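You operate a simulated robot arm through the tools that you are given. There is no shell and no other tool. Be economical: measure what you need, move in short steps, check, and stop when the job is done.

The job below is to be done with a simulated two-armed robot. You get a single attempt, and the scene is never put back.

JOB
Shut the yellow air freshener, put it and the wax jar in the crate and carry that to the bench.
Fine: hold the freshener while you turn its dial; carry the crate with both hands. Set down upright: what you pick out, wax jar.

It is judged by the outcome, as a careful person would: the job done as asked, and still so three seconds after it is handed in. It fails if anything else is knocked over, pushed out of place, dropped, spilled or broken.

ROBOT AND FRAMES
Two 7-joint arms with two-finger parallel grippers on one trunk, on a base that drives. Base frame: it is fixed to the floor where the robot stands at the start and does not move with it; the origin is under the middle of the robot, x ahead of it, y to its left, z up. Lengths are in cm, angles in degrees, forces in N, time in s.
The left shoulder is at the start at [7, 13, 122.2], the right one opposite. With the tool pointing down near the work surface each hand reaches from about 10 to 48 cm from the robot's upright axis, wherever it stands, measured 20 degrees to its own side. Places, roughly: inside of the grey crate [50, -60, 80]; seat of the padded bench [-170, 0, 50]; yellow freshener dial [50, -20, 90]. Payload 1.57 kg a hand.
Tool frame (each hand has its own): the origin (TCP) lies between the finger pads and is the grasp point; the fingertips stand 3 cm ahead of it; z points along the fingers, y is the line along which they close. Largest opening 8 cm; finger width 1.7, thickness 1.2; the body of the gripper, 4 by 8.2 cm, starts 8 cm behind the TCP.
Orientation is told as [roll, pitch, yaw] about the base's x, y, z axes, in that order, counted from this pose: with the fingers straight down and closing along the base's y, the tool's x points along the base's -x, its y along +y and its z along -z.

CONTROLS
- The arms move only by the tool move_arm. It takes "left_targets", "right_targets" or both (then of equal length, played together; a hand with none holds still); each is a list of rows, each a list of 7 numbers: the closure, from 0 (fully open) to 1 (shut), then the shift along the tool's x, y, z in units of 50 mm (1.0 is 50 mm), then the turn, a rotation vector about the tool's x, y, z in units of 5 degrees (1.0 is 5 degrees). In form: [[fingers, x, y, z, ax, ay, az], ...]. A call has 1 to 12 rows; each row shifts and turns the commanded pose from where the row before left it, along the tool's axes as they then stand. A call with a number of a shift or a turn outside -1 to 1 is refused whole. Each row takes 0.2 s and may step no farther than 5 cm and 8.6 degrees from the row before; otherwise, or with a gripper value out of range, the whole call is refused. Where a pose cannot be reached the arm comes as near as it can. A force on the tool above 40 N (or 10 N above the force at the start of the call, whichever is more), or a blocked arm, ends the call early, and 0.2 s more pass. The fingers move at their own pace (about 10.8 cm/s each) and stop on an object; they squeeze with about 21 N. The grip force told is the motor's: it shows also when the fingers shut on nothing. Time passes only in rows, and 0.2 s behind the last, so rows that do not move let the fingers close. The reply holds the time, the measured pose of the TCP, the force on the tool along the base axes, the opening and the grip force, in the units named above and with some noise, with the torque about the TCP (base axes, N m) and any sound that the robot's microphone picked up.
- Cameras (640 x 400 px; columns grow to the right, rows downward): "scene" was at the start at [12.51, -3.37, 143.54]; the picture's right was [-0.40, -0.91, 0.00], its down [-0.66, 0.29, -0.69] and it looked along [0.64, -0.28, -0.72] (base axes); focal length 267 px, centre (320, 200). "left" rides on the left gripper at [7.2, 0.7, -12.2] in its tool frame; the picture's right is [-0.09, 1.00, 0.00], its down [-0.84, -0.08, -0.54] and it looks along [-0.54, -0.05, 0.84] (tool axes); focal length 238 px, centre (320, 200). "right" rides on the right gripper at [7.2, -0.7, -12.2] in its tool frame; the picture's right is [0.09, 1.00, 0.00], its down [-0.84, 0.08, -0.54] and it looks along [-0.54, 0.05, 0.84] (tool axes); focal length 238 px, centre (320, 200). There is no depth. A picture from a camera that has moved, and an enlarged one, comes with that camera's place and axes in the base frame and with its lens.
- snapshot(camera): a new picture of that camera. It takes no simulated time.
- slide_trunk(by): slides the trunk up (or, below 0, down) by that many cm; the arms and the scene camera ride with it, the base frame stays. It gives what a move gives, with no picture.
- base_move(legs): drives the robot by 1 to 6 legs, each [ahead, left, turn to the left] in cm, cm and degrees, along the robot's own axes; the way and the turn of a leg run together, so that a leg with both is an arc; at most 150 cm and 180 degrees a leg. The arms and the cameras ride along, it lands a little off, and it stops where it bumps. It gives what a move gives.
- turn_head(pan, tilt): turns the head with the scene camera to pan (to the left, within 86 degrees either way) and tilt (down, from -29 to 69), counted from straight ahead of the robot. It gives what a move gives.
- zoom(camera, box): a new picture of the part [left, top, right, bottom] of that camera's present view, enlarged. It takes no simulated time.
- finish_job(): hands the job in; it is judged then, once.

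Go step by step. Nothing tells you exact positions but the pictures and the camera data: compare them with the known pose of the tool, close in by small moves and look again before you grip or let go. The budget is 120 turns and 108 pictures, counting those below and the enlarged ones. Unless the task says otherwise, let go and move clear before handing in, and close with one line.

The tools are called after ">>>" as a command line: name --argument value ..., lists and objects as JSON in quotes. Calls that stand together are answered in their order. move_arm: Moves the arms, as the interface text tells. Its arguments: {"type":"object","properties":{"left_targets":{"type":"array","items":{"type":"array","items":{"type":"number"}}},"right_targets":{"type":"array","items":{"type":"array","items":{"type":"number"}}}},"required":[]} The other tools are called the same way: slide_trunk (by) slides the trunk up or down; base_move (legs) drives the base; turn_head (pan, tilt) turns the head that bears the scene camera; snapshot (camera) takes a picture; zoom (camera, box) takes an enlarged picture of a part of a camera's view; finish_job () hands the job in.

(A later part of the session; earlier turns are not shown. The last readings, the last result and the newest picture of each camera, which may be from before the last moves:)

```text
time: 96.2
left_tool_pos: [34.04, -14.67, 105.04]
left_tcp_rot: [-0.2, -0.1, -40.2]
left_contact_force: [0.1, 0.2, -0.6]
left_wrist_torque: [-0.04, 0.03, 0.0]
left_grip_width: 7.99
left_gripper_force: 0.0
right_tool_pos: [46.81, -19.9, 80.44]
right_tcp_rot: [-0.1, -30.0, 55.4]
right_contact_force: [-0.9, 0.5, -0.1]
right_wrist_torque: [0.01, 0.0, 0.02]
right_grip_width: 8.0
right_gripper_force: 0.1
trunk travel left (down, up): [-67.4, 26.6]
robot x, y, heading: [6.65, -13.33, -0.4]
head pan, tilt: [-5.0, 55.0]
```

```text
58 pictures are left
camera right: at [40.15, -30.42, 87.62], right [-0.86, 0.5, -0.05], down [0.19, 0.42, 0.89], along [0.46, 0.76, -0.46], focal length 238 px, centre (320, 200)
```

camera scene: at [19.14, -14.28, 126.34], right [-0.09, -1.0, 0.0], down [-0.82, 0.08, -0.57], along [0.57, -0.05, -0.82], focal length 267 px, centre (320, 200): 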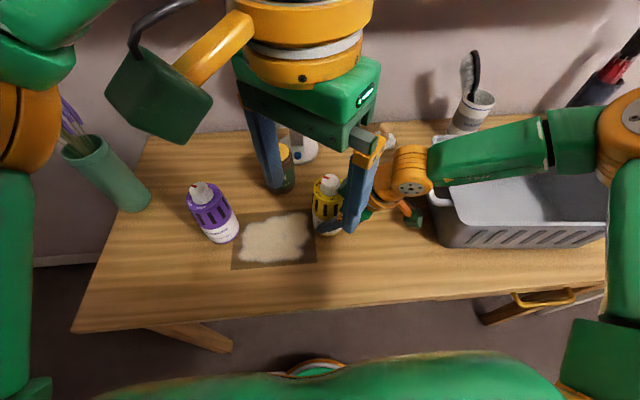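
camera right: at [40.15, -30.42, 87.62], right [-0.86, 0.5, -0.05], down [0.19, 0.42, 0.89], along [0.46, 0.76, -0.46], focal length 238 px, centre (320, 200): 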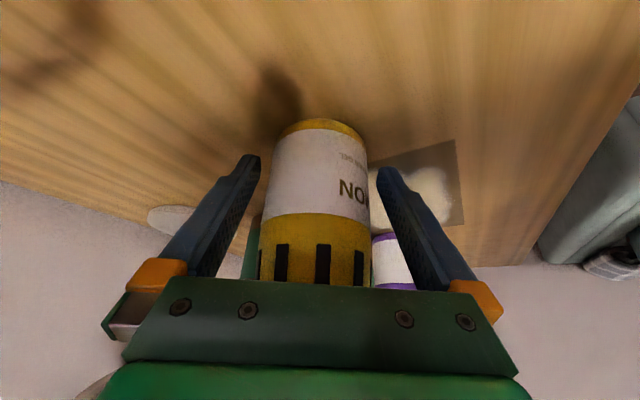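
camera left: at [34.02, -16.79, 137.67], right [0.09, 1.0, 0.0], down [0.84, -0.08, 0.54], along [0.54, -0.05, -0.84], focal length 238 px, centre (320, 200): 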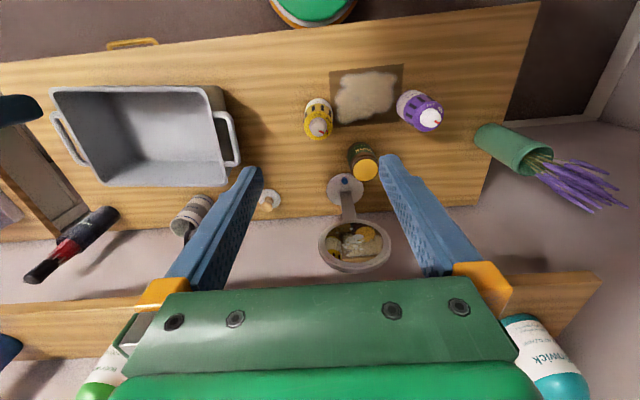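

>>> move_arm --right_targets '[[0.6, 0, 0, 0, 0, 0, 0], [1, 0, 0, 0, 0, 0, 0], [1, 0, 0, 0, 0, 0, 0], [1, 0, 0, 0, 0, 0, 0], [1, 0, 0, 0, 0, 0, 0]]' --left_targets '[[0.2, 0, 0, 0, 0, 0, 0], [0.4, -0.64, 0.26, 0.2, 0, 0, 0], [0.45, -0.64, 0.26, 0.2, 0, 0, 0], [0.45, -0.64, 0.26, 0.2, 0, 0, 0], [0.45, -0.64, 0.26, 0.2, 0, 0, 0]]'

>>> snapshot --camera "left"

>>> snapshot --camera "scene"

```text
time: 97.4
left_tool_pos: [45.4, -17.89, 99.76]
left_tcp_rot: [0.0, -0.1, -40.3]
left_contact_force: [0.9, 0.8, 0.2]
left_wrist_torque: [-0.05, 0.01, 0.0]
left_grip_width: 4.4
left_gripper_force: 0.1
left hand out of reach, approached as far as the arm can: row 5
right_tool_pos: [46.78, -19.97, 80.61]
right_tcp_rot: [-0.1, -29.9, 55.4]
right_contact_force: [1.1, -1.2, 2.8]
right_wrist_torque: [0.06, -0.06, -0.01]
right_grip_width: 6.5
right_gripper_force: 20.5
trunk travel left (down, up): [-67.4, 26.6]
robot x, y, heading: [6.95, -13.21, -0.3]
head pan, tilt: [-5.0, 55.0]
```

```text
57 pictures are left
camera left: at [40.34, -12.57, 111.95], right [0.71, 0.7, 0.0], down [0.59, -0.6, 0.54], along [0.38, -0.39, -0.84], focal length 238 px, centre (320, 200)
```

left: 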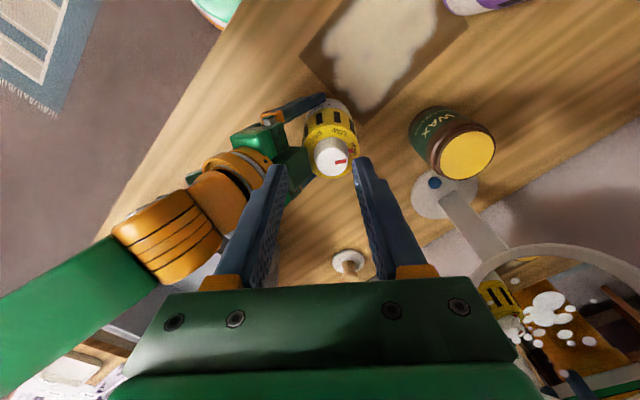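

```text
56 pictures are left
camera scene: at [19.18, -14.15, 124.54], right [-0.09, -1.0, 0.0], down [-0.82, 0.07, -0.57], along [0.57, -0.05, -0.82], focal length 267 px, centre (320, 200)
```

scene: 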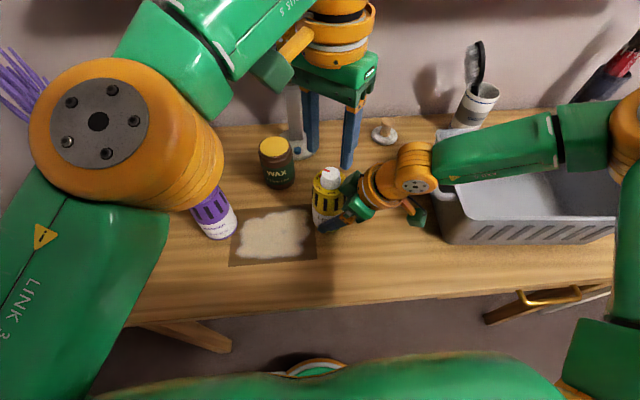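

>>> zoom --camera "left" --box '[256, 80, 416, 180]'

```text
4.00 times, centred on (336, 130) of left
camera zoom: at [40.34, -12.57, 111.95], right [0.71, 0.7, 0.0], down [0.59, -0.6, 0.54], along [0.38, -0.39, -0.84], focal length 953 px, centre (256, 480)
```

zoom: 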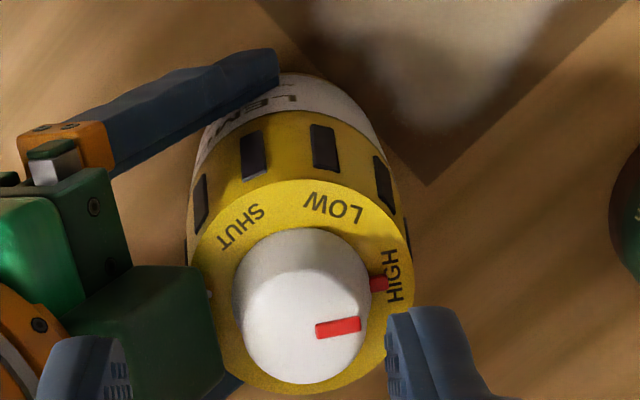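

The right gripper's block stands too near the dial for my left fingers. I'll loosen the right hand and tilt it flatter in place (pitch to about -42°) to open up room.

>>> move_arm --right_targets '[[0.3, 0, 0, 0, 0, 0, 0], [0.05, 0, 0, 0, 0, 0, 0], [0.05, 0, 0, 0, 0, -0.6, 0], [0.05, 0, 0, 0, 0, -0.6, 0], [0.05, 0, 0, 0, 0, -0.6, 0], [0.05, 0, 0, 0, 0, -0.6, 0], [0.05, 0, 0, 0, 0, 0, 0]]'

>>> snapshot --camera "right"

>>> zoom --camera "scene" --box '[280, 60, 640, 285]'

```text
time: 99.0
left_tool_pos: [45.41, -17.65, 99.78]
left_tcp_rot: [0.0, 0.0, -40.3]
left_contact_force: [0.8, -0.1, -0.5]
left_wrist_torque: [0.01, 0.0, -0.01]
left_grip_width: 4.42
left_gripper_force: 0.0
right_tool_pos: [46.72, -19.99, 80.42]
right_tcp_rot: [-0.1, -42.1, 55.4]
right_contact_force: [0.2, 0.8, 0.1]
right_wrist_torque: [-0.01, 0.0, 0.0]
right_grip_width: 7.6
right_gripper_force: 0.2
trunk travel left (down, up): [-67.4, 26.6]
robot x, y, heading: [6.67, -13.14, -0.1]
head pan, tilt: [-5.0, 55.0]
```

```text
54 pictures are left
camera right: at [39.53, -31.39, 84.87], right [-0.86, 0.51, -0.06], down [0.08, 0.26, 0.96], along [0.51, 0.82, -0.26], focal length 238 px, centre (320, 200)
```

right: 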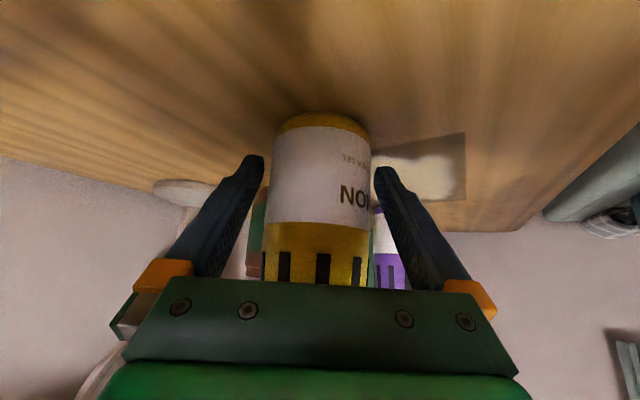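

```text
1.78 times, centred on (460, 172) of scene
camera zoom: at [19.16, -14.23, 124.54], right [-0.09, -1.0, 0.0], down [-0.82, 0.07, -0.57], along [0.57, -0.05, -0.82], focal length 474 px, centre (71, 249)
```

zoom: 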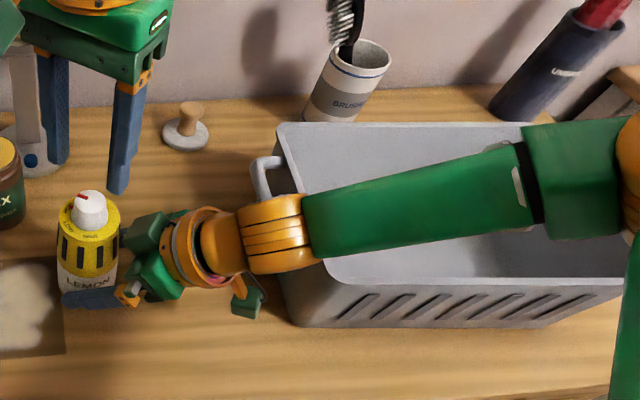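

>>> move_arm --right_targets '[[0.6, 0, 0, 0, 0, 0, 0], [1, 0, 0, 0, 0, 0, 0], [1, 0, 0, 0, 0, 0, 0], [1, 0, 0, 0, 0, 0, 0]]'

>>> zoom --camera "left" --box '[256, 80, 416, 180]'

```text
time: 100.0
left_tool_pos: [45.33, -17.89, 99.83]
left_tcp_rot: [-0.1, -0.1, -40.2]
left_contact_force: [-0.6, 0.0, -0.1]
left_wrist_torque: [0.01, 0.0, 0.01]
left_grip_width: 4.39
left_gripper_force: 0.0
right_tool_pos: [46.75, -19.91, 80.52]
right_tcp_rot: [-0.2, -41.9, 55.5]
right_contact_force: [-1.0, -1.0, 0.5]
right_wrist_torque: [-0.01, 0.05, 0.03]
right_grip_width: 6.51
right_gripper_force: 21.1
trunk travel left (down, up): [-67.4, 26.6]
robot x, y, heading: [6.72, -13.42, -0.1]
head pan, tilt: [-5.0, 55.0]
```

```text
4.00 times, centred on (336, 130) of left
camera zoom: at [40.32, -12.63, 111.97], right [0.71, 0.7, 0.0], down [0.59, -0.6, 0.54], along [0.38, -0.39, -0.84], focal length 953 px, centre (256, 480)
```

zoom: 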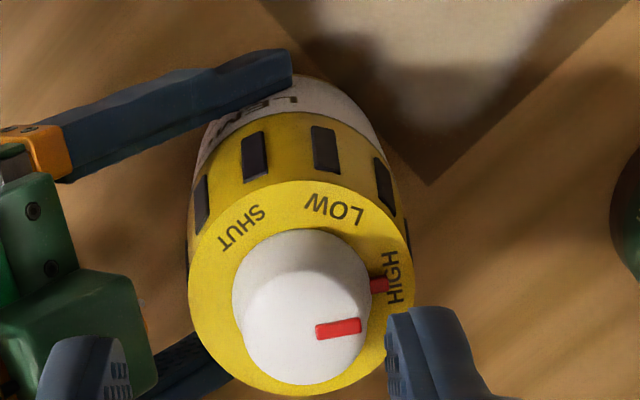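

There's now about 4 cm of clearance. I'll move the left hand over the dial axis, about (47.75, -18.6), and come partly down.

>>> move_arm --left_targets '[[0.45, -0.23, 0.1, 0, 0, 0, 0], [0.45, -0.23, 0.1, 0, 0, 0, 0], [0.45, 0, 0, 0.4, 0, 0, 0], [0.45, 0, 0, 0.4, 0, 0, 0], [0.45, 0, 0, 0, 0, 0, 0]]' --right_targets '[[1, 0, 0, 0, 0, 0, 0], [1, 0, 0, 0, 0, 0, 0], [1, 0, 0, 0, 0, 0, 0], [1, 0, 0, 0, 0, 0, 0], [1, 0, 0, 0, 0, 0, 0]]'

>>> snapshot --camera "left"

```text
time: 101.2
left_tool_pos: [45.25, -17.76, 96.0]
left_tcp_rot: [-0.1, -0.2, -40.1]
left_contact_force: [-0.4, -0.9, -0.3]
left_wrist_torque: [0.03, 0.0, 0.02]
left_grip_width: 4.41
left_gripper_force: 0.2
left hand out of reach, approached as far as the arm can: row 1, 2
right_tool_pos: [46.89, -20.04, 80.58]
right_tcp_rot: [-0.2, -41.9, 55.5]
right_contact_force: [0.6, -0.1, 0.6]
right_wrist_torque: [0.01, 0.01, 0.01]
right_grip_width: 6.5
right_gripper_force: 21.1
trunk travel left (down, up): [-67.4, 26.6]
robot x, y, heading: [6.75, -13.07, -0.4]
head pan, tilt: [-5.0, 55.0]
```

```text
51 pictures are left
camera left: at [40.18, -12.55, 108.06], right [0.71, 0.7, 0.0], down [0.59, -0.6, 0.54], along [0.38, -0.39, -0.84], focal length 238 px, centre (320, 200)
```

left: 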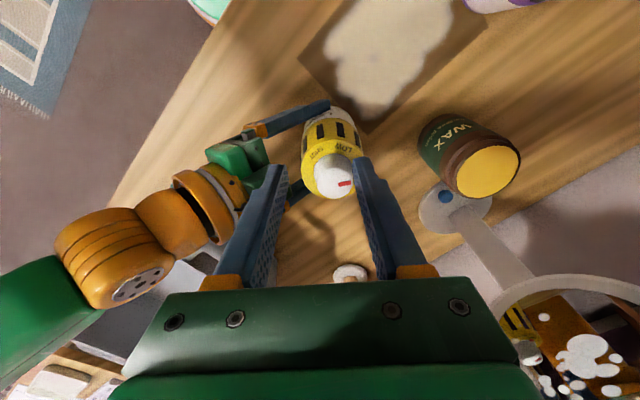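

The flatter right hand no longer interferes with the left camera, so I can work with the left yaw between about -10° and +60°. I'll turn to 0° and centre.

>>> move_arm --left_targets '[[0.45, 0, 0, -0.1, 0, 0, -1], [0.45, 0, 0, 0, 0, 0, -1], [0.45, 0, 0, 0, 0, 0, -1], [0.45, 0, 0, 0, 0, 0, -1], [0.45, 0, 0, 0, 0, 0, -1], [0.45, 0, 0, 0, 0, 0, -1], [0.45, 0, 0, 0, 0, 0, -1], [0.45, 0, 0, 0, 0, 0, -1], [0.45, -0.25, -0.08, 0, 0, 0, 0], [0.45, -0.25, -0.08, 0, 0, 0, 0], [0.45, 0, 0, 0, 0, 0, 0]]'

>>> snapshot --camera "left"

```text
time: 103.6
left_tool_pos: [47.01, -18.26, 96.33]
left_tcp_rot: [-0.2, -0.1, -0.3]
left_contact_force: [0.7, 0.1, -0.4]
left_wrist_torque: [0.02, -0.01, 0.0]
left_grip_width: 4.38
left_gripper_force: 0.0
left hand out of reach, approached as far as the arm can: row 10
right_tool_pos: [46.74, -20.03, 80.51]
right_tcp_rot: [-0.2, -41.8, 55.5]
right_contact_force: [-0.4, -0.3, 0.4]
right_wrist_torque: [0.05, 0.01, -0.03]
right_grip_width: 6.51
right_gripper_force: 21.5
trunk travel left (down, up): [-67.4, 26.6]
robot x, y, heading: [6.93, -13.16, -0.2]
head pan, tilt: [-5.0, 55.0]
```

```text
50 pictures are left
camera left: at [39.82, -17.48, 108.34], right [0.1, 1.0, 0.0], down [0.84, -0.08, 0.54], along [0.54, -0.05, -0.84], focal length 238 px, centre (320, 200)
```

left: 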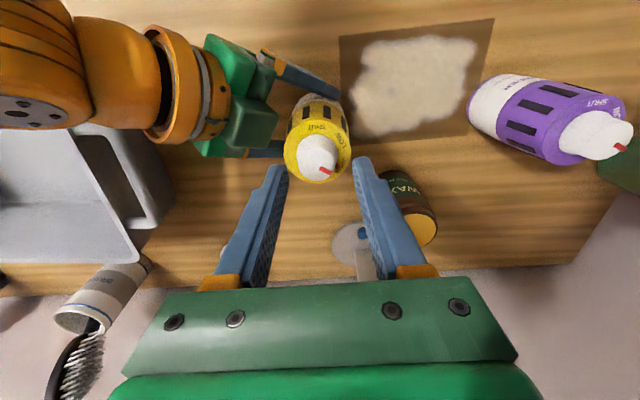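

>>> move_arm --left_targets '[[0.45, 0, 0, 0.3, 0, 0, 0], [0.45, 0, 0, 0.3, 0, 0, 0], [0.45, -0.1, -0.03, 0, 0, 0, 0], [0.45, 0, 0, 0, 0, 0, 0]]'

>>> zoom --camera "left" --box '[220, 90, 420, 215]'

>>> zoom --camera "scene" --box '[260, 100, 420, 240]'

```text
time: 104.6
left_tool_pos: [47.54, -18.37, 93.22]
left_tcp_rot: [-0.1, 0.0, -0.2]
left_contact_force: [0.2, -0.2, -0.4]
left_wrist_torque: [-0.02, 0.0, -0.01]
left_grip_width: 4.41
left_gripper_force: 0.0
right_tool_pos: [46.78, -20.02, 80.53]
right_tcp_rot: [-0.2, -41.9, 55.4]
right_contact_force: [-0.5, -0.7, 0.6]
right_wrist_torque: [0.01, 0.01, 0.02]
right_grip_width: 6.49
right_gripper_force: 20.9
trunk travel left (down, up): [-67.4, 26.6]
robot x, y, heading: [7.27, -13.14, -0.3]
head pan, tilt: [-5.0, 55.0]
```

```text
3.20 times, centred on (320, 152) of left
camera zoom: at [40.39, -17.62, 105.31], right [0.1, 1.0, 0.0], down [0.84, -0.08, 0.54], along [0.54, -0.05, -0.84], focal length 763 px, centre (320, 352)
```

zoom: 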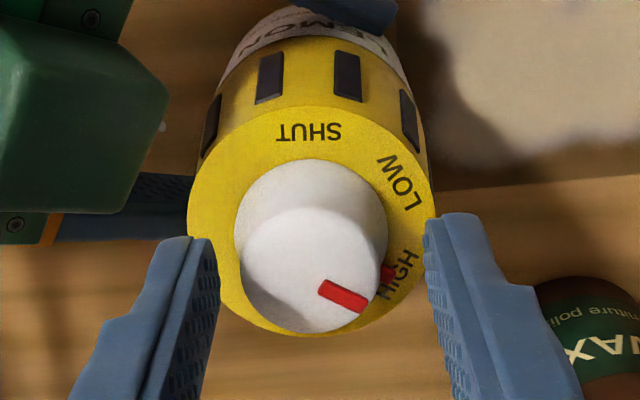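

```text
2.86 times, centred on (340, 170) of scene
camera zoom: at [19.17, -14.25, 124.54], right [-0.09, -1.0, 0.0], down [-0.82, 0.07, -0.57], along [0.57, -0.05, -0.82], focal length 762 px, centre (263, 286)
```

zoom: 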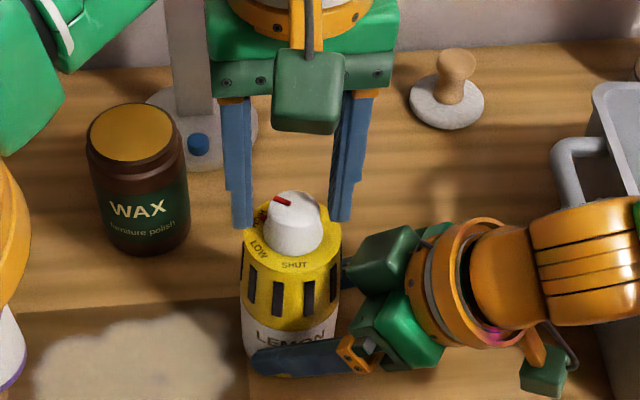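

Centred over the dial. I'll go down 2 cm and close on it.

>>> move_arm --left_targets '[[0.45, 0, 0, 0.2, 0, 0, 0], [0.45, 0, 0, 0.2, 0, 0, 0], [0.7, 0, 0, 0, 0, 0, 0], [1, 0, 0, 0, 0, 0, 0], [1, 0, 0, 0, 0, 0, 0]]' --right_targets '[[1, 0, 0, 0, 0, 0, 0], [1, 0, 0, 0, 0, 0, 0], [1, 0, 0, 0, 0, 0, 0], [1, 0, 0, 0, 0, 0, 0], [1, 0, 0, 0, 0, 0, 0]]'

>>> zoom --camera "left" --box '[220, 90, 420, 215]'

```text
time: 105.4
left_tool_pos: [46.81, -18.3, 91.69]
left_tcp_rot: [-0.7, -1.6, 0.0]
left_contact_force: [16.6, -6.0, 80.9]
left_wrist_torque: [-0.12, -0.93, 0.04]
left_grip_width: 4.0
left_gripper_force: 20.8
right_tool_pos: [46.58, -20.0, 81.24]
right_tcp_rot: [-2.8, -42.8, 57.0]
right_contact_force: [-10.1, 4.5, -11.1]
right_wrist_torque: [-0.38, 0.23, 0.19]
right_grip_width: 6.51
right_gripper_force: 20.4
trunk travel left (down, up): [-67.4, 26.6]
robot x, y, heading: [6.63, -13.56, -0.1]
head pan, tilt: [-5.0, 55.0]
stopped in row 4 (left hand): the force on the tool passed its limit at 42 N (the readings are from after the stop); the commanded pose is now the measured one
```

```text
3.20 times, centred on (320, 152) of left
camera zoom: at [39.37, -17.44, 103.57], right [0.09, 1.0, -0.01], down [0.82, -0.07, 0.57], along [0.56, -0.06, -0.82], focal length 763 px, centre (320, 352)
```

zoom: 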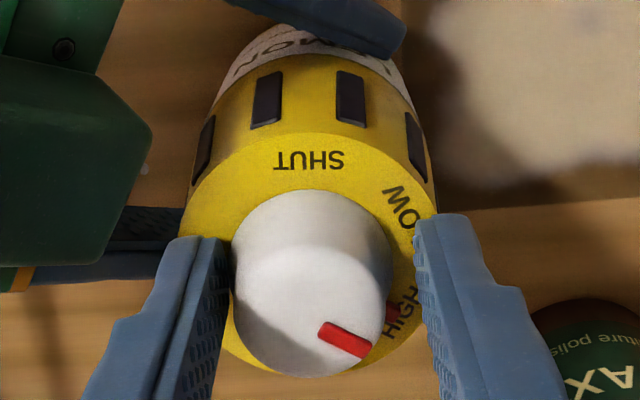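

The left hand is pressed hard downward. I'll open and lift it at once.

>>> move_arm --left_targets '[[0.4, 0, 0, -0.1, 0, 0, 0], [0.4, 0, 0, -0.2, 0, 0, 0], [0.4, 0, 0, 0, 0, 0, 0]]'

>>> zoom --camera "left" --box '[220, 90, 420, 215]'

>>> zoom --camera "scene" --box '[260, 100, 420, 240]'

```text
time: 106.2
left_tool_pos: [47.47, -18.41, 92.23]
left_tcp_rot: [-0.3, -0.2, -0.1]
left_contact_force: [-0.3, 0.3, -0.5]
left_wrist_torque: [0.01, -0.03, -0.01]
left_grip_width: 4.77
left_gripper_force: 0.1
right_tool_pos: [47.48, -20.02, 80.76]
right_tcp_rot: [-2.2, -42.7, 56.6]
right_contact_force: [2.1, 3.1, 14.7]
right_wrist_torque: [0.71, -0.03, -0.08]
right_grip_width: 6.52
right_gripper_force: 20.9
trunk travel left (down, up): [-67.4, 26.6]
robot x, y, heading: [6.66, -13.45, -0.4]
head pan, tilt: [-5.0, 55.0]
```

```text
3.20 times, centred on (320, 152) of left
camera zoom: at [40.22, -17.72, 104.31], right [0.09, 1.0, 0.0], down [0.83, -0.08, 0.55], along [0.54, -0.05, -0.84], focal length 763 px, centre (320, 352)
```

zoom: 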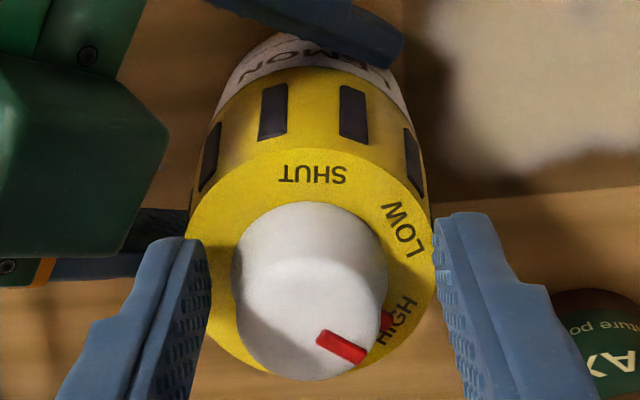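

```text
2.86 times, centred on (340, 170) of scene
camera zoom: at [18.89, -14.1, 124.55], right [-0.09, -1.0, 0.0], down [-0.81, 0.07, -0.58], along [0.57, -0.05, -0.82], focal length 762 px, centre (263, 286)
```

zoom: 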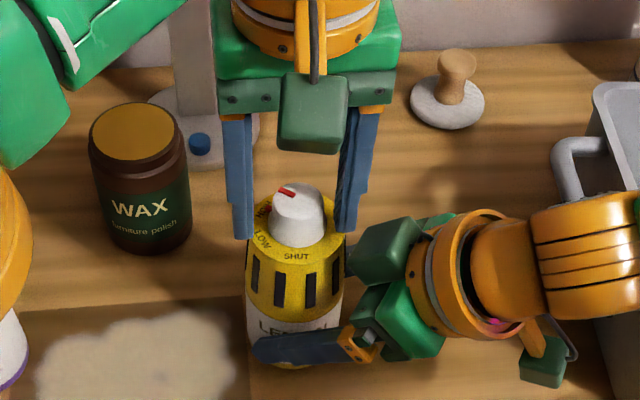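

The freshener still stands in the right grip, with some residual stress. I'll reopen and reclose the right hand to relax it.

>>> move_arm --right_targets '[[0.6, 0, 0, 0, 0, 0, 0], [0.15, 0, 0, 0, 0, 0, 0], [0.15, 0, 0, 0, 0, 0, 0], [0.15, 0, 0, 0, 0, 0, 0]]'

>>> snapshot --camera "right"

>>> zoom --camera "left" --box '[220, 90, 420, 215]'

```text
time: 107.2
left_tool_pos: [47.75, -18.48, 92.18]
left_tcp_rot: [-0.1, -0.2, -0.1]
left_contact_force: [-0.3, 0.2, 0.3]
left_wrist_torque: [0.04, 0.0, 0.01]
left_grip_width: 4.77
left_gripper_force: 0.1
right_tool_pos: [47.42, -20.27, 80.69]
right_tcp_rot: [-2.0, -42.5, 56.4]
right_contact_force: [-0.6, -0.5, 0.0]
right_wrist_torque: [0.0, 0.01, -0.02]
right_grip_width: 6.81
right_gripper_force: 0.0
trunk travel left (down, up): [-67.4, 26.6]
robot x, y, heading: [6.86, -13.33, -0.3]
head pan, tilt: [-5.0, 55.0]
```

```text
44 pictures are left
camera right: at [40.13, -31.54, 84.92], right [-0.85, 0.51, -0.09], down [0.06, 0.26, 0.96], along [0.52, 0.82, -0.26], focal length 238 px, centre (320, 200)
```

right: 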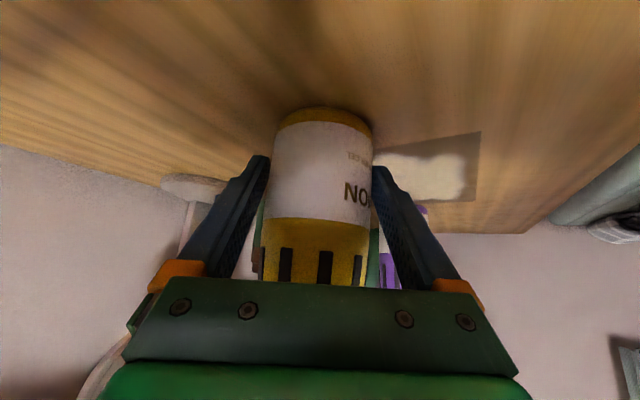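

```text
3.20 times, centred on (320, 152) of left
camera zoom: at [40.49, -17.84, 104.27], right [0.09, 1.0, 0.0], down [0.84, -0.08, 0.54], along [0.54, -0.05, -0.84], focal length 763 px, centre (320, 352)
```

zoom: 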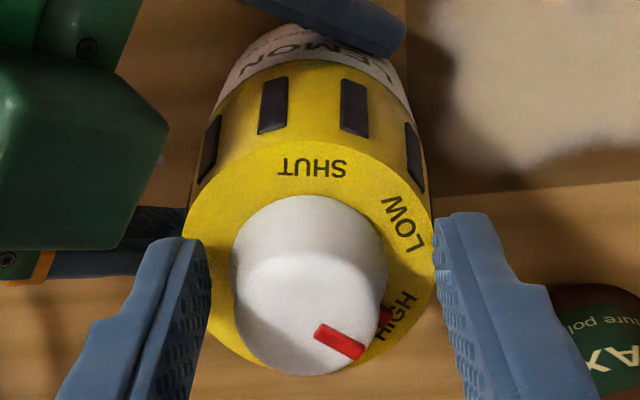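

The freshener stands undisturbed. The dial likely flares near its base, so I'll grip it higher, at the present height. Right hand closes first, then left.

>>> move_arm --right_targets '[[0.6, 0, 0, 0, 0, 0, 0], [1, 0, 0, 0, 0, 0, 0], [1, 0, 0, 0, 0, 0, 0], [1, 0, 0, 0, 0, 0, 0], [1, 0, 0, 0, 0, 0, 0], [1, 0, 0, 0, 0, 0, 0]]' --left_targets '[[0.4, 0.03, -0.04, 0, 0, 0, 0], [0.4, 0, 0, 0, 0, 0, 0], [0.4, 0, 0, 0, 0, 0, 0], [0.55, 0, 0, 0, 0, 0, 0], [0.7, 0, 0, 0, 0, 0, 0], [0.7, 0, 0, 0, 0, 0, 0]]'

>>> zoom --camera "left" --box '[220, 90, 420, 215]'

```text
time: 108.6
left_tool_pos: [47.43, -18.8, 92.14]
left_tcp_rot: [-0.3, -0.2, -0.2]
left_contact_force: [-1.4, -7.2, 0.8]
left_wrist_torque: [-0.31, 0.04, -0.07]
left_grip_width: 3.29
left_gripper_force: 21.2
right_tool_pos: [47.45, -20.14, 80.74]
right_tcp_rot: [-2.0, -42.6, 56.6]
right_contact_force: [0.1, 7.1, 1.7]
right_wrist_torque: [-0.32, 0.16, 0.05]
right_grip_width: 6.47
right_gripper_force: 20.9
trunk travel left (down, up): [-67.4, 26.6]
robot x, y, heading: [6.98, -13.37, -0.2]
head pan, tilt: [-5.0, 55.0]
```

```text
3.20 times, centred on (320, 152) of left
camera zoom: at [40.27, -17.97, 104.28], right [0.09, 1.0, 0.0], down [0.83, -0.08, 0.54], along [0.54, -0.06, -0.84], focal length 763 px, centre (320, 352)
```

zoom: 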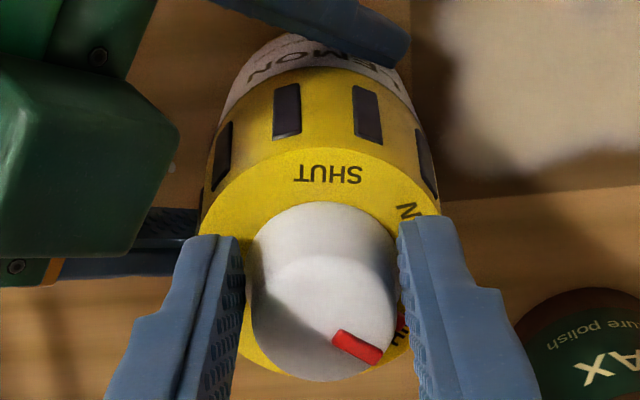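

The dial is gripped with small forces. I'll relax the slight side load and turn the first 30° counter-clockwise.

>>> move_arm --left_targets '[[1, 0, -0.04, 0, 0, 0, 0], [1, 0, 0, 0, 0, 0, -1], [1, 0, 0, 0, 0, 0, -1], [1, 0, 0, 0, 0, 0, -1], [1, 0, 0, 0, 0, 0, -1], [1, 0, 0, 0, 0, 0, -1], [1, 0, 0, 0, 0, 0, -1]]' --right_targets '[[1, 0, 0, 0, 0, 0, 0], [1, 0, 0, 0, 0, 0, 0], [1, 0, 0, 0, 0, 0, 0], [1, 0, 0, 0, 0, 0, 0], [1, 0, 0, 0, 0, 0, 0], [1, 0, 0, 0, 0, 0, 0], [1, 0, 0, 0, 0, 0, 0]]'

>>> zoom --camera "left" --box '[220, 90, 420, 215]'

```text
time: 110.2
left_tool_pos: [47.33, -18.94, 92.39]
left_tcp_rot: [-0.4, -0.1, 30.0]
left_contact_force: [2.1, -14.2, 20.9]
left_wrist_torque: [-0.81, 0.03, -0.15]
left_grip_width: 3.25
left_gripper_force: 20.6
right_tool_pos: [47.32, -20.12, 80.78]
right_tcp_rot: [-2.0, -42.6, 56.6]
right_contact_force: [2.3, 14.7, -2.6]
right_wrist_torque: [-0.51, -0.4, -0.01]
right_grip_width: 6.5
right_gripper_force: 21.1
trunk travel left (down, up): [-67.4, 26.6]
robot x, y, heading: [6.72, -13.28, 0.1]
head pan, tilt: [-5.0, 55.0]
```

```text
3.20 times, centred on (320, 152) of left
camera zoom: at [40.72, -21.74, 104.47], right [-0.42, 0.91, -0.01], down [0.76, 0.35, 0.54], along [0.5, 0.22, -0.84], focal length 763 px, centre (320, 352)
```

zoom: 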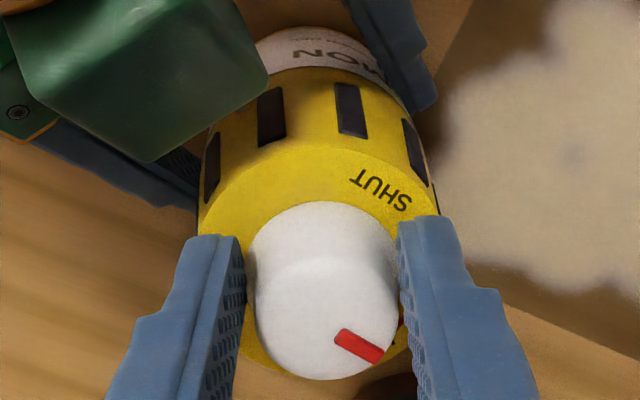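

The dial follows. Side load is growing, so I'll shift slightly back toward +y and re-check forces.

>>> move_arm --left_targets '[[1, -0.03, 0.05, 0, 0, 0, 0], [1, 0, 0, 0, 0, 0, 0]]' --right_targets '[[1, 0, 0, 0, 0, 0, 0], [1, 0, 0, 0, 0, 0, 0]]'

```text
time: 110.8
left_tool_pos: [47.11, -18.49, 92.5]
left_tcp_rot: [-0.4, -0.1, 29.9]
left_contact_force: [6.3, -15.8, 20.4]
left_wrist_torque: [-0.82, -0.34, -0.13]
left_grip_width: 3.25
left_gripper_force: 20.8
right_tool_pos: [47.31, -20.17, 80.86]
right_tcp_rot: [-2.1, -42.7, 56.7]
right_contact_force: [-0.2, 15.8, 1.9]
right_wrist_torque: [-0.51, -0.49, -0.02]
right_grip_width: 6.55
right_gripper_force: 20.6
trunk travel left (down, up): [-67.4, 26.6]
robot x, y, heading: [6.77, -13.75, -0.2]
head pan, tilt: [-5.0, 55.0]
```

>>> move_arm --left_targets '[[1, 0.04, -0.07, 0, 0, 0, 0], [1, 0, 0, 0, 0, 0, -1], [1, 0, 0, 0, 0, 0, -1], [1, 0, 0, 0, 0, 0, -1], [1, 0, 0, 0, 0, 0, -1], [1, 0, 0, 0, 0, 0, -1], [1, 0, 0, 0, 0, 0, -1]]' --right_targets '[[1, 0, 0, 0, 0, 0, 0], [1, 0, 0, 0, 0, 0, 0], [1, 0, 0, 0, 0, 0, 0], [1, 0, 0, 0, 0, 0, 0], [1, 0, 0, 0, 0, 0, 0], [1, 0, 0, 0, 0, 0, 0], [1, 0, 0, 0, 0, 0, 0]]'

>>> zoom --camera "left" --box '[220, 90, 420, 215]'

```text
time: 112.4
left_tool_pos: [47.18, -18.89, 92.49]
left_tcp_rot: [-0.5, 0.1, 59.8]
left_contact_force: [11.8, -13.3, 17.8]
left_wrist_torque: [-0.78, -0.44, -0.15]
left_grip_width: 3.27
left_gripper_force: 21.0
right_tool_pos: [47.24, -20.13, 80.69]
right_tcp_rot: [-2.1, -42.6, 56.7]
right_contact_force: [-14.0, 12.4, -9.6]
right_wrist_torque: [-0.57, -0.59, 0.38]
right_grip_width: 6.57
right_gripper_force: 20.9
trunk travel left (down, up): [-67.4, 26.6]
robot x, y, heading: [6.77, -13.25, -0.1]
head pan, tilt: [-5.0, 55.0]
```

```text
3.20 times, centred on (320, 152) of left
camera zoom: at [42.96, -24.76, 104.5], right [-0.82, 0.58, -0.01], down [0.48, 0.69, 0.54], along [0.32, 0.44, -0.84], focal length 763 px, centre (320, 352)
```

zoom: 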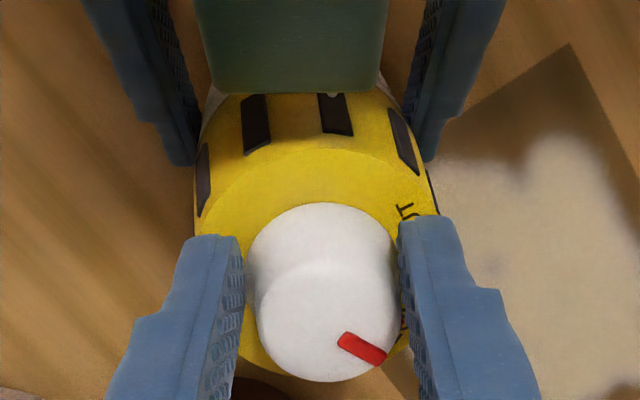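

Dial has turned 60° to LOW, and the body hasn't moved. The left wrist still seems free, so I'll try 20° more in the same grip.

>>> move_arm --left_targets '[[1, 0, 0, 0, 0, 0, -1], [1, 0, 0, 0, 0, 0, -1], [1, 0, 0, 0, 0, 0, -1], [1, 0, 0, 0, 0, 0, -1]]' --right_targets '[[1, 0, 0, 0, 0, 0, 0], [1, 0, 0, 0, 0, 0, 0], [1, 0, 0, 0, 0, 0, 0], [1, 0, 0, 0, 0, 0, 0]]'

```text
time: 113.4
left_tool_pos: [47.27, -18.94, 92.44]
left_tcp_rot: [-0.4, 0.1, 80.0]
left_contact_force: [17.0, -8.6, 15.3]
left_wrist_torque: [-0.57, -0.82, -0.15]
left_grip_width: 3.31
left_gripper_force: 21.2
right_tool_pos: [47.36, -20.1, 80.72]
right_tcp_rot: [-2.0, -42.6, 56.6]
right_contact_force: [-21.4, 9.1, -8.7]
right_wrist_torque: [-0.32, -0.83, 0.47]
right_grip_width: 6.68
right_gripper_force: 21.6
trunk travel left (down, up): [-67.4, 26.6]
robot x, y, heading: [6.73, -13.94, -0.2]
head pan, tilt: [-5.0, 55.0]
```

>>> move_arm --left_targets '[[1, 0, -0.08, 0, 0, 0, 0], [1, 0, 0, 0, 0, 0, 0]]' --right_targets '[[1, 0, 0, 0, 0, 0, 0], [1, 0, 0, 0, 0, 0, 0]]'

>>> zoom --camera "scene" --box '[260, 100, 420, 240]'

```text
time: 114.0
left_tool_pos: [47.45, -18.93, 92.42]
left_tcp_rot: [-0.2, 0.2, 79.9]
left_contact_force: [2.2, -5.7, 15.9]
left_wrist_torque: [0.05, -0.03, 0.0]
left_grip_width: 3.32
left_gripper_force: 20.8
right_tool_pos: [47.32, -20.2, 80.75]
right_tcp_rot: [-2.2, -42.6, 56.6]
right_contact_force: [-4.4, 6.8, -6.5]
right_wrist_torque: [-0.47, 0.01, 0.11]
right_grip_width: 6.63
right_gripper_force: 21.5
trunk travel left (down, up): [-67.4, 26.6]
robot x, y, heading: [6.58, -13.43, -0.1]
head pan, tilt: [-5.0, 55.0]
```

```text
2.86 times, centred on (340, 170) of scene
camera zoom: at [18.88, -14.16, 124.58], right [-0.09, -1.0, 0.0], down [-0.81, 0.07, -0.58], along [0.57, -0.05, -0.82], focal length 762 px, centre (263, 286)
```

zoom: 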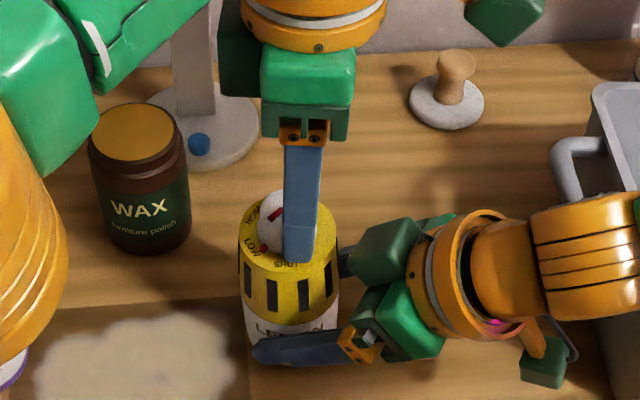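

The load is relieved, and the dial tick is between LOW and SHUT. Continuing 43° more in steps.

>>> move_arm --left_targets '[[1, 0, 0, 0, 0, 0, -1], [1, 0, 0, 0, 0, 0, -1], [1, 0, 0, 0, 0, 0, -1], [1, 0, 0, 0, 0, 0, -1], [1, 0, 0, 0, 0, 0, -1]]' --right_targets '[[1, 0, 0, 0, 0, 0, 0], [1, 0, 0, 0, 0, 0, 0], [1, 0, 0, 0, 0, 0, 0], [1, 0, 0, 0, 0, 0, 0], [1, 0, 0, 0, 0, 0, 0]]'

>>> snapshot --camera "scene"

```text
time: 115.2
left_tool_pos: [47.58, -19.01, 92.3]
left_tcp_rot: [-0.3, 0.2, 105.0]
left_contact_force: [14.8, -5.9, 3.5]
left_wrist_torque: [-0.49, -0.66, -0.1]
left_grip_width: 3.31
left_gripper_force: 21.0
right_tool_pos: [47.4, -20.27, 80.76]
right_tcp_rot: [-2.1, -42.7, 56.6]
right_contact_force: [-15.1, 2.9, 7.4]
right_wrist_torque: [-0.07, -0.8, 0.33]
right_grip_width: 6.63
right_gripper_force: 20.8
trunk travel left (down, up): [-67.4, 26.6]
robot x, y, heading: [7.03, -13.64, -0.1]
head pan, tilt: [-5.0, 55.0]
```

```text
38 pictures are left
camera scene: at [18.95, -14.3, 124.57], right [-0.09, -1.0, 0.0], down [-0.81, 0.08, -0.57], along [0.57, -0.05, -0.82], focal length 267 px, centre (320, 200)
```

scene: 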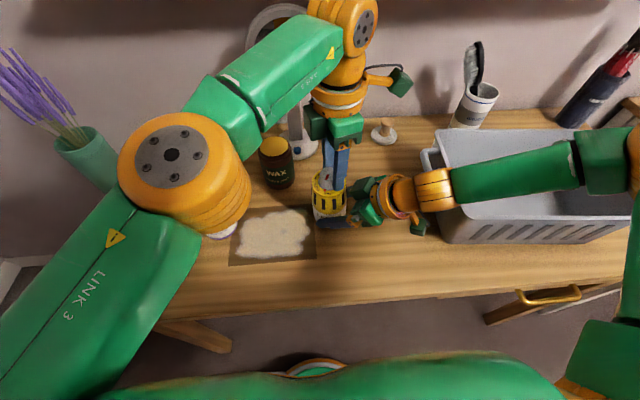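

>>> move_arm --left_targets '[[1, 0, -0.05, 0, 0, 0, -1], [1, 0, 0, 0, 0, 0, -1], [1, 0, 0, 0, 0, 0, -1], [1, 0, 0, 0, 0, 0, -0.6], [1, 0, 0, 0, 0, 0, 0]]' --right_targets '[[1, 0, 0, 0, 0, 0, 0], [1, 0, 0, 0, 0, 0, 0], [1, 0, 0, 0, 0, 0, 0], [1, 0, 0, 0, 0, 0, 0], [1, 0, 0, 0, 0, 0, 0]]'

>>> zoom --camera "scene" --box '[280, 130, 380, 230]'

>>> zoom --camera "left" --box '[220, 90, 420, 215]'

```text
time: 116.4
left_tool_pos: [47.75, -18.89, 92.36]
left_tcp_rot: [-0.1, 0.5, 122.9]
left_contact_force: [13.2, -3.8, 0.3]
left_wrist_torque: [-0.26, -0.56, -0.04]
left_grip_width: 3.3
left_gripper_force: 20.6
right_tool_pos: [47.36, -20.18, 80.84]
right_tcp_rot: [-2.0, -42.6, 56.6]
right_contact_force: [-15.9, 2.7, 6.6]
right_wrist_torque: [-0.01, -0.7, 0.31]
right_grip_width: 6.68
right_gripper_force: 21.0
trunk travel left (down, up): [-67.4, 26.6]
robot x, y, heading: [7.22, -13.46, -0.4]
head pan, tilt: [-5.0, 55.0]
```

```text
4.00 times, centred on (330, 180) of scene
camera zoom: at [18.93, -14.26, 124.56], right [-0.09, -1.0, 0.0], down [-0.81, 0.07, -0.58], along [0.57, -0.05, -0.82], focal length 1066 px, centre (280, 280)
```

zoom: 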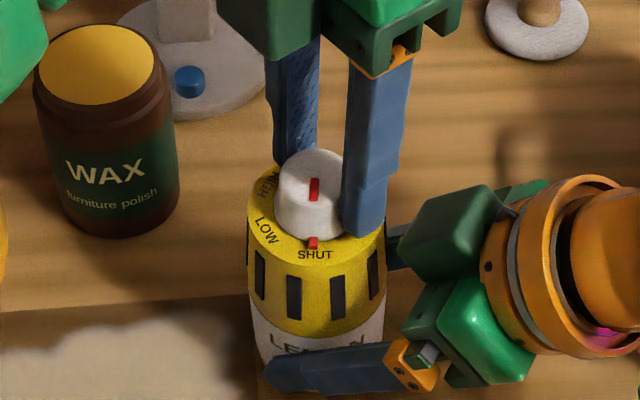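

```text
3.20 times, centred on (320, 152) of left
camera zoom: at [51.04, -25.12, 104.48], right [-0.89, -0.46, 0.0], down [-0.39, 0.75, 0.54], along [-0.25, 0.48, -0.84], focal length 763 px, centre (320, 352)
```

zoom: 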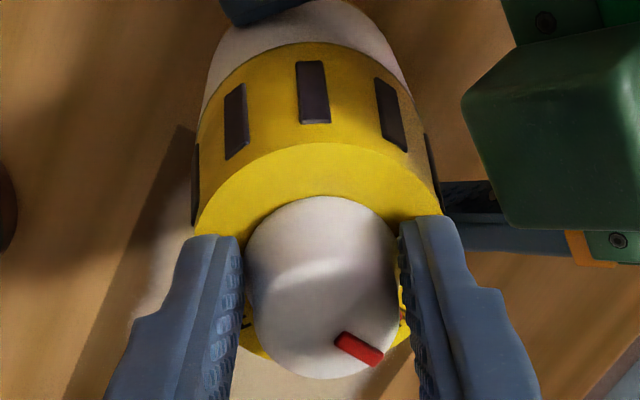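

The pointer now sits exactly on SHUT. I'll release the dial and lift the left hand.

>>> move_arm --left_targets '[[0.5, 0, 0, 0, 0, 0, 0], [0.35, 0, 0, 0, 0, 0, 0], [0.35, 0, 0, -0.3, 0, 0, 0], [0.35, 0, 0, -0.5, 0, 0, 0], [0.35, 0, 0, -0.7, 0, 0, 0], [0.35, 0, 0, -0.7, 0, 0, 0]]' --right_targets '[[1, 0, 0, 0, 0, 0, 0], [1, 0, 0, 0, 0, 0, 0], [1, 0, 0, 0, 0, 0, 0], [1, 0, 0, 0, 0, 0, 0], [1, 0, 0, 0, 0, 0, 0], [1, 0, 0, 0, 0, 0, 0]]'

>>> zoom --camera "scene" --box '[270, 90, 430, 240]'

```text
time: 117.8
left_tool_pos: [45.79, -16.79, 100.3]
left_tcp_rot: [0.0, 0.3, 122.9]
left_contact_force: [-0.5, 0.0, -0.5]
left_wrist_torque: [0.0, 0.0, 0.0]
left_grip_width: 5.2
left_gripper_force: 0.0
left hand out of reach, approached as far as the arm can: row 3, 4, 5, 6
right_tool_pos: [47.56, -20.12, 80.69]
right_tcp_rot: [-2.0, -42.5, 56.5]
right_contact_force: [-0.3, -0.3, -0.4]
right_wrist_torque: [-0.04, 0.0, 0.0]
right_grip_width: 6.5
right_gripper_force: 21.1
trunk travel left (down, up): [-67.4, 26.6]
robot x, y, heading: [6.84, -13.36, -0.2]
head pan, tilt: [-5.0, 55.0]
```

```text
2.67 times, centred on (350, 165) of scene
camera zoom: at [19.18, -14.21, 124.54], right [-0.09, -1.0, 0.0], down [-0.82, 0.07, -0.57], along [0.57, -0.05, -0.82], focal length 711 px, centre (240, 293)
```

zoom: 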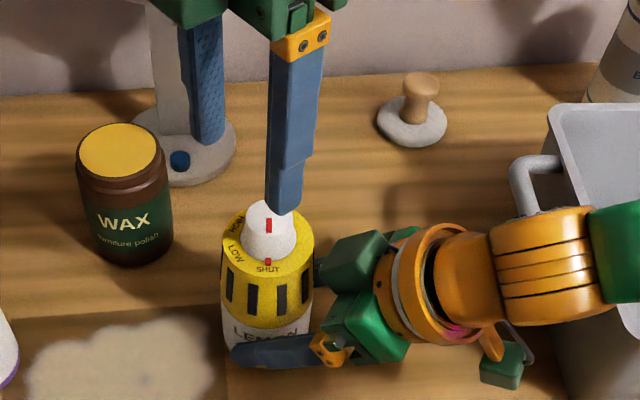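

The freshener is SHUT and upright. I'll back the right hand away, then unwind the left, which will pick things up vertically.

>>> move_arm --right_targets '[[0.6, 0, 0, 0, 0, 0, 0], [0, 0, 0, 0, 0, 0, 0], [0, 0, 0, 0, 0, 0, 0], [0, 0, 0, -0.4, 0, 0, 0], [0, 0, 0, -0.5, 0, 0, 0], [0, 0, 0, -0.5, 0, 0, 0], [0, 0, 0, -0.5, 0, 0, 0], [0, 0, 0, -0.5, 0, 0, 0], [0, -0.2, -0.5, -0.2, 0, 0, 0], [0, -0.2, -0.5, -0.2, 0, 0, 0]]'

>>> move_arm --left_targets '[[0, 0, 0, 0, 0, 0, 1], [0, 0, 0, 0, 0, 0, 1], [0, 0, 0, 0, 0, 0, 1], [0, 0, 0, 0, 0, 0, 1], [0, 0, 0, 0, 0, 0, 1], [0, 0, 0, 0, 0, 0, 1], [0, 0, 0, 0, 0, 0, 1], [0, 0, 0, 0, 0, 0, 1], [0, 0, 0, 0, 0, 0, 1], [0, 0, 0, 0, 0, 0, 1], [0, 0, 0, 0, 0, 0, 1], [0, 0, 0, 0, 0, 0, 1]]'

>>> move_arm --left_targets '[[0, 0, 0, 0, 0, 0, 1], [0, 0, 0, 0, 0, 0, 1], [0, 0, 0, 0, 0, 0, 1], [0, 0, 0, 0, 0, 0, 1], [0, 0, 0, 0, 0, 0, 1], [0, 0, 0, 0, 0, 0, 1], [0, 0, 0, 0, 0, 0, 1], [0, 0, 0, 0, 0, 0, 1], [0, 0, 0, 0, 0, 0, 1], [0, 0, 0, 0, 0, 0, 1], [0, 0, 0, 0, 0, 0, 1], [0, 0, 0, 0, 0, 0, 1]]'

>>> snapshot --camera "scene"

```text
time: 120.0
left_tool_pos: [45.79, -16.78, 100.36]
left_tcp_rot: [-0.1, 0.1, 122.9]
left_contact_force: [0.9, 1.5, 0.3]
left_wrist_torque: [-0.04, -0.03, -0.03]
left_grip_width: 5.2
left_gripper_force: 0.0
right_tool_pos: [46.38, -29.31, 91.63]
right_tcp_rot: [-0.1, -41.5, 55.3]
right_contact_force: [-0.2, 1.2, -0.5]
right_wrist_torque: [0.03, 0.01, -0.01]
right_grip_width: 8.02
right_gripper_force: 0.1
trunk travel left (down, up): [-67.4, 26.6]
robot x, y, heading: [6.68, -13.19, -0.2]
head pan, tilt: [-5.0, 55.0]
```

```text
time: 122.6
left_tool_pos: [45.53, -16.73, 100.31]
left_tcp_rot: [-0.1, 0.1, 62.8]
left_contact_force: [-0.9, 0.5, -0.1]
left_wrist_torque: [0.01, -0.02, -0.01]
left_grip_width: 8.01
left_gripper_force: 0.1
right_tool_pos: [46.38, -29.18, 91.74]
right_tcp_rot: [-0.2, -41.6, 55.3]
right_contact_force: [1.1, 0.4, -0.1]
right_wrist_torque: [0.01, -0.01, -0.03]
right_grip_width: 7.96
right_gripper_force: 0.1
trunk travel left (down, up): [-67.4, 26.6]
robot x, y, heading: [6.79, -13.59, -0.3]
head pan, tilt: [-5.0, 55.0]
```

```text
time: 125.2
left_tool_pos: [45.52, -16.71, 100.32]
left_tcp_rot: [-0.1, -0.1, 2.7]
left_contact_force: [0.5, 0.1, 0.7]
left_wrist_torque: [0.03, 0.0, -0.03]
left_grip_width: 8.01
left_gripper_force: 0.0
right_tool_pos: [46.28, -29.3, 91.63]
right_tcp_rot: [-0.2, -41.8, 55.4]
right_contact_force: [-0.7, 1.0, -1.2]
right_wrist_torque: [0.03, 0.01, -0.03]
right_grip_width: 7.99
right_gripper_force: 0.1
trunk travel left (down, up): [-67.4, 26.6]
robot x, y, heading: [6.76, -13.23, -0.2]
head pan, tilt: [-5.0, 55.0]
```

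```text
34 pictures are left
camera scene: at [19.16, -14.24, 124.54], right [-0.09, -1.0, 0.0], down [-0.82, 0.07, -0.57], along [0.57, -0.05, -0.82], focal length 267 px, centre (320, 200)
```

scene: 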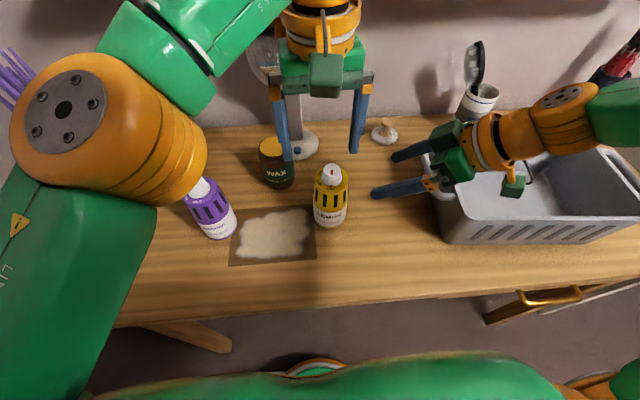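

I'll raise the trunk back to starting height and shift the base right so the freshener lies on the left arm's natural side.

>>> slide_trunk --by 17.8

>>> base_move --legs '[[0, -15, 0]]'

>>> snapshot --camera "left"

```text
time: 127.2
left_tool_pos: [45.68, -16.67, 118.19]
left_tcp_rot: [-0.2, -0.1, 3.0]
left_contact_force: [0.4, 0.4, -0.4]
left_wrist_torque: [-0.01, -0.01, 0.02]
left_grip_width: 7.98
left_gripper_force: 0.1
right_tool_pos: [46.22, -29.33, 109.5]
right_tcp_rot: [-0.2, -41.7, 55.3]
right_contact_force: [-0.3, 0.6, -1.2]
right_wrist_torque: [0.0, -0.01, 0.01]
right_grip_width: 8.01
right_gripper_force: 0.0
trunk travel left (down, up): [-85.2, 8.8]
robot x, y, heading: [6.68, -13.43, -0.1]
head pan, tilt: [-5.0, 55.0]
```

```text
time: 128.5
left_tool_pos: [45.6, -30.92, 118.14]
left_tcp_rot: [-0.4, -0.1, 2.8]
left_contact_force: [0.0, 0.8, 0.3]
left_wrist_torque: [-0.07, 0.01, 0.02]
left_grip_width: 7.97
left_gripper_force: 0.0
right_tool_pos: [46.33, -43.5, 109.55]
right_tcp_rot: [-0.5, -41.6, 55.4]
right_contact_force: [-0.2, -0.3, 0.3]
right_wrist_torque: [-0.01, 0.01, -0.04]
right_grip_width: 8.0
right_gripper_force: 0.0
trunk travel left (down, up): [-85.2, 8.8]
robot x, y, heading: [6.81, -28.06, -0.2]
head pan, tilt: [-5.0, 55.0]
```

```text
33 pictures are left
camera left: at [38.38, -30.47, 130.22], right [0.04, 1.0, -0.01], down [0.84, -0.03, 0.54], along [0.54, -0.03, -0.84], focal length 238 px, centre (320, 200)
```

left: 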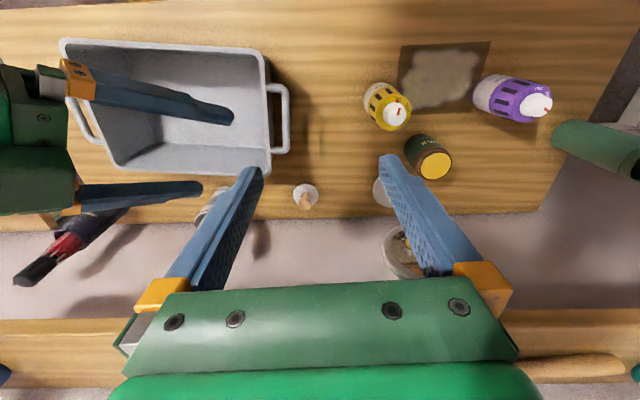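

>>> move_arm --left_targets '[[0, -0.1, 0.49, 0.72, 0, 0, 0.56], [0, -0.1, 0.49, 0.72, 0, 0, 0], [0, -0.1, 0.49, 0.72, 0, 0, 0], [0, -0.1, 0.49, 0.72, 0, 0, 0], [0, -0.1, 0.49, 0.72, 0, 0, 0], [0, 0, 0, 0, 0, 0, 0]]'

>>> snapshot --camera "left"

```text
time: 129.9
left_tool_pos: [48.17, -18.65, 99.2]
left_tcp_rot: [-0.1, -0.3, 0.1]
left_contact_force: [-0.4, -0.7, 0.4]
left_wrist_torque: [0.0, 0.05, 0.02]
left_grip_width: 7.98
left_gripper_force: 0.1
right_tool_pos: [46.32, -43.85, 108.78]
right_tcp_rot: [-0.2, -41.7, 55.4]
right_contact_force: [0.3, 0.2, -1.4]
right_wrist_torque: [0.01, -0.02, -0.01]
right_grip_width: 7.98
right_gripper_force: 0.1
trunk travel left (down, up): [-85.2, 8.8]
robot x, y, heading: [6.33, -28.02, -0.3]
head pan, tilt: [-5.0, 55.0]
```

```text
32 pictures are left
camera left: at [41.06, -18.01, 111.36], right [0.09, 1.0, 0.0], down [0.84, -0.07, 0.54], along [0.54, -0.05, -0.84], focal length 238 px, centre (320, 200)
```

left: 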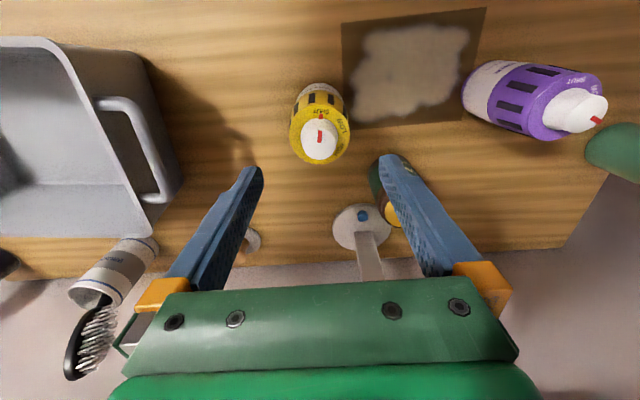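

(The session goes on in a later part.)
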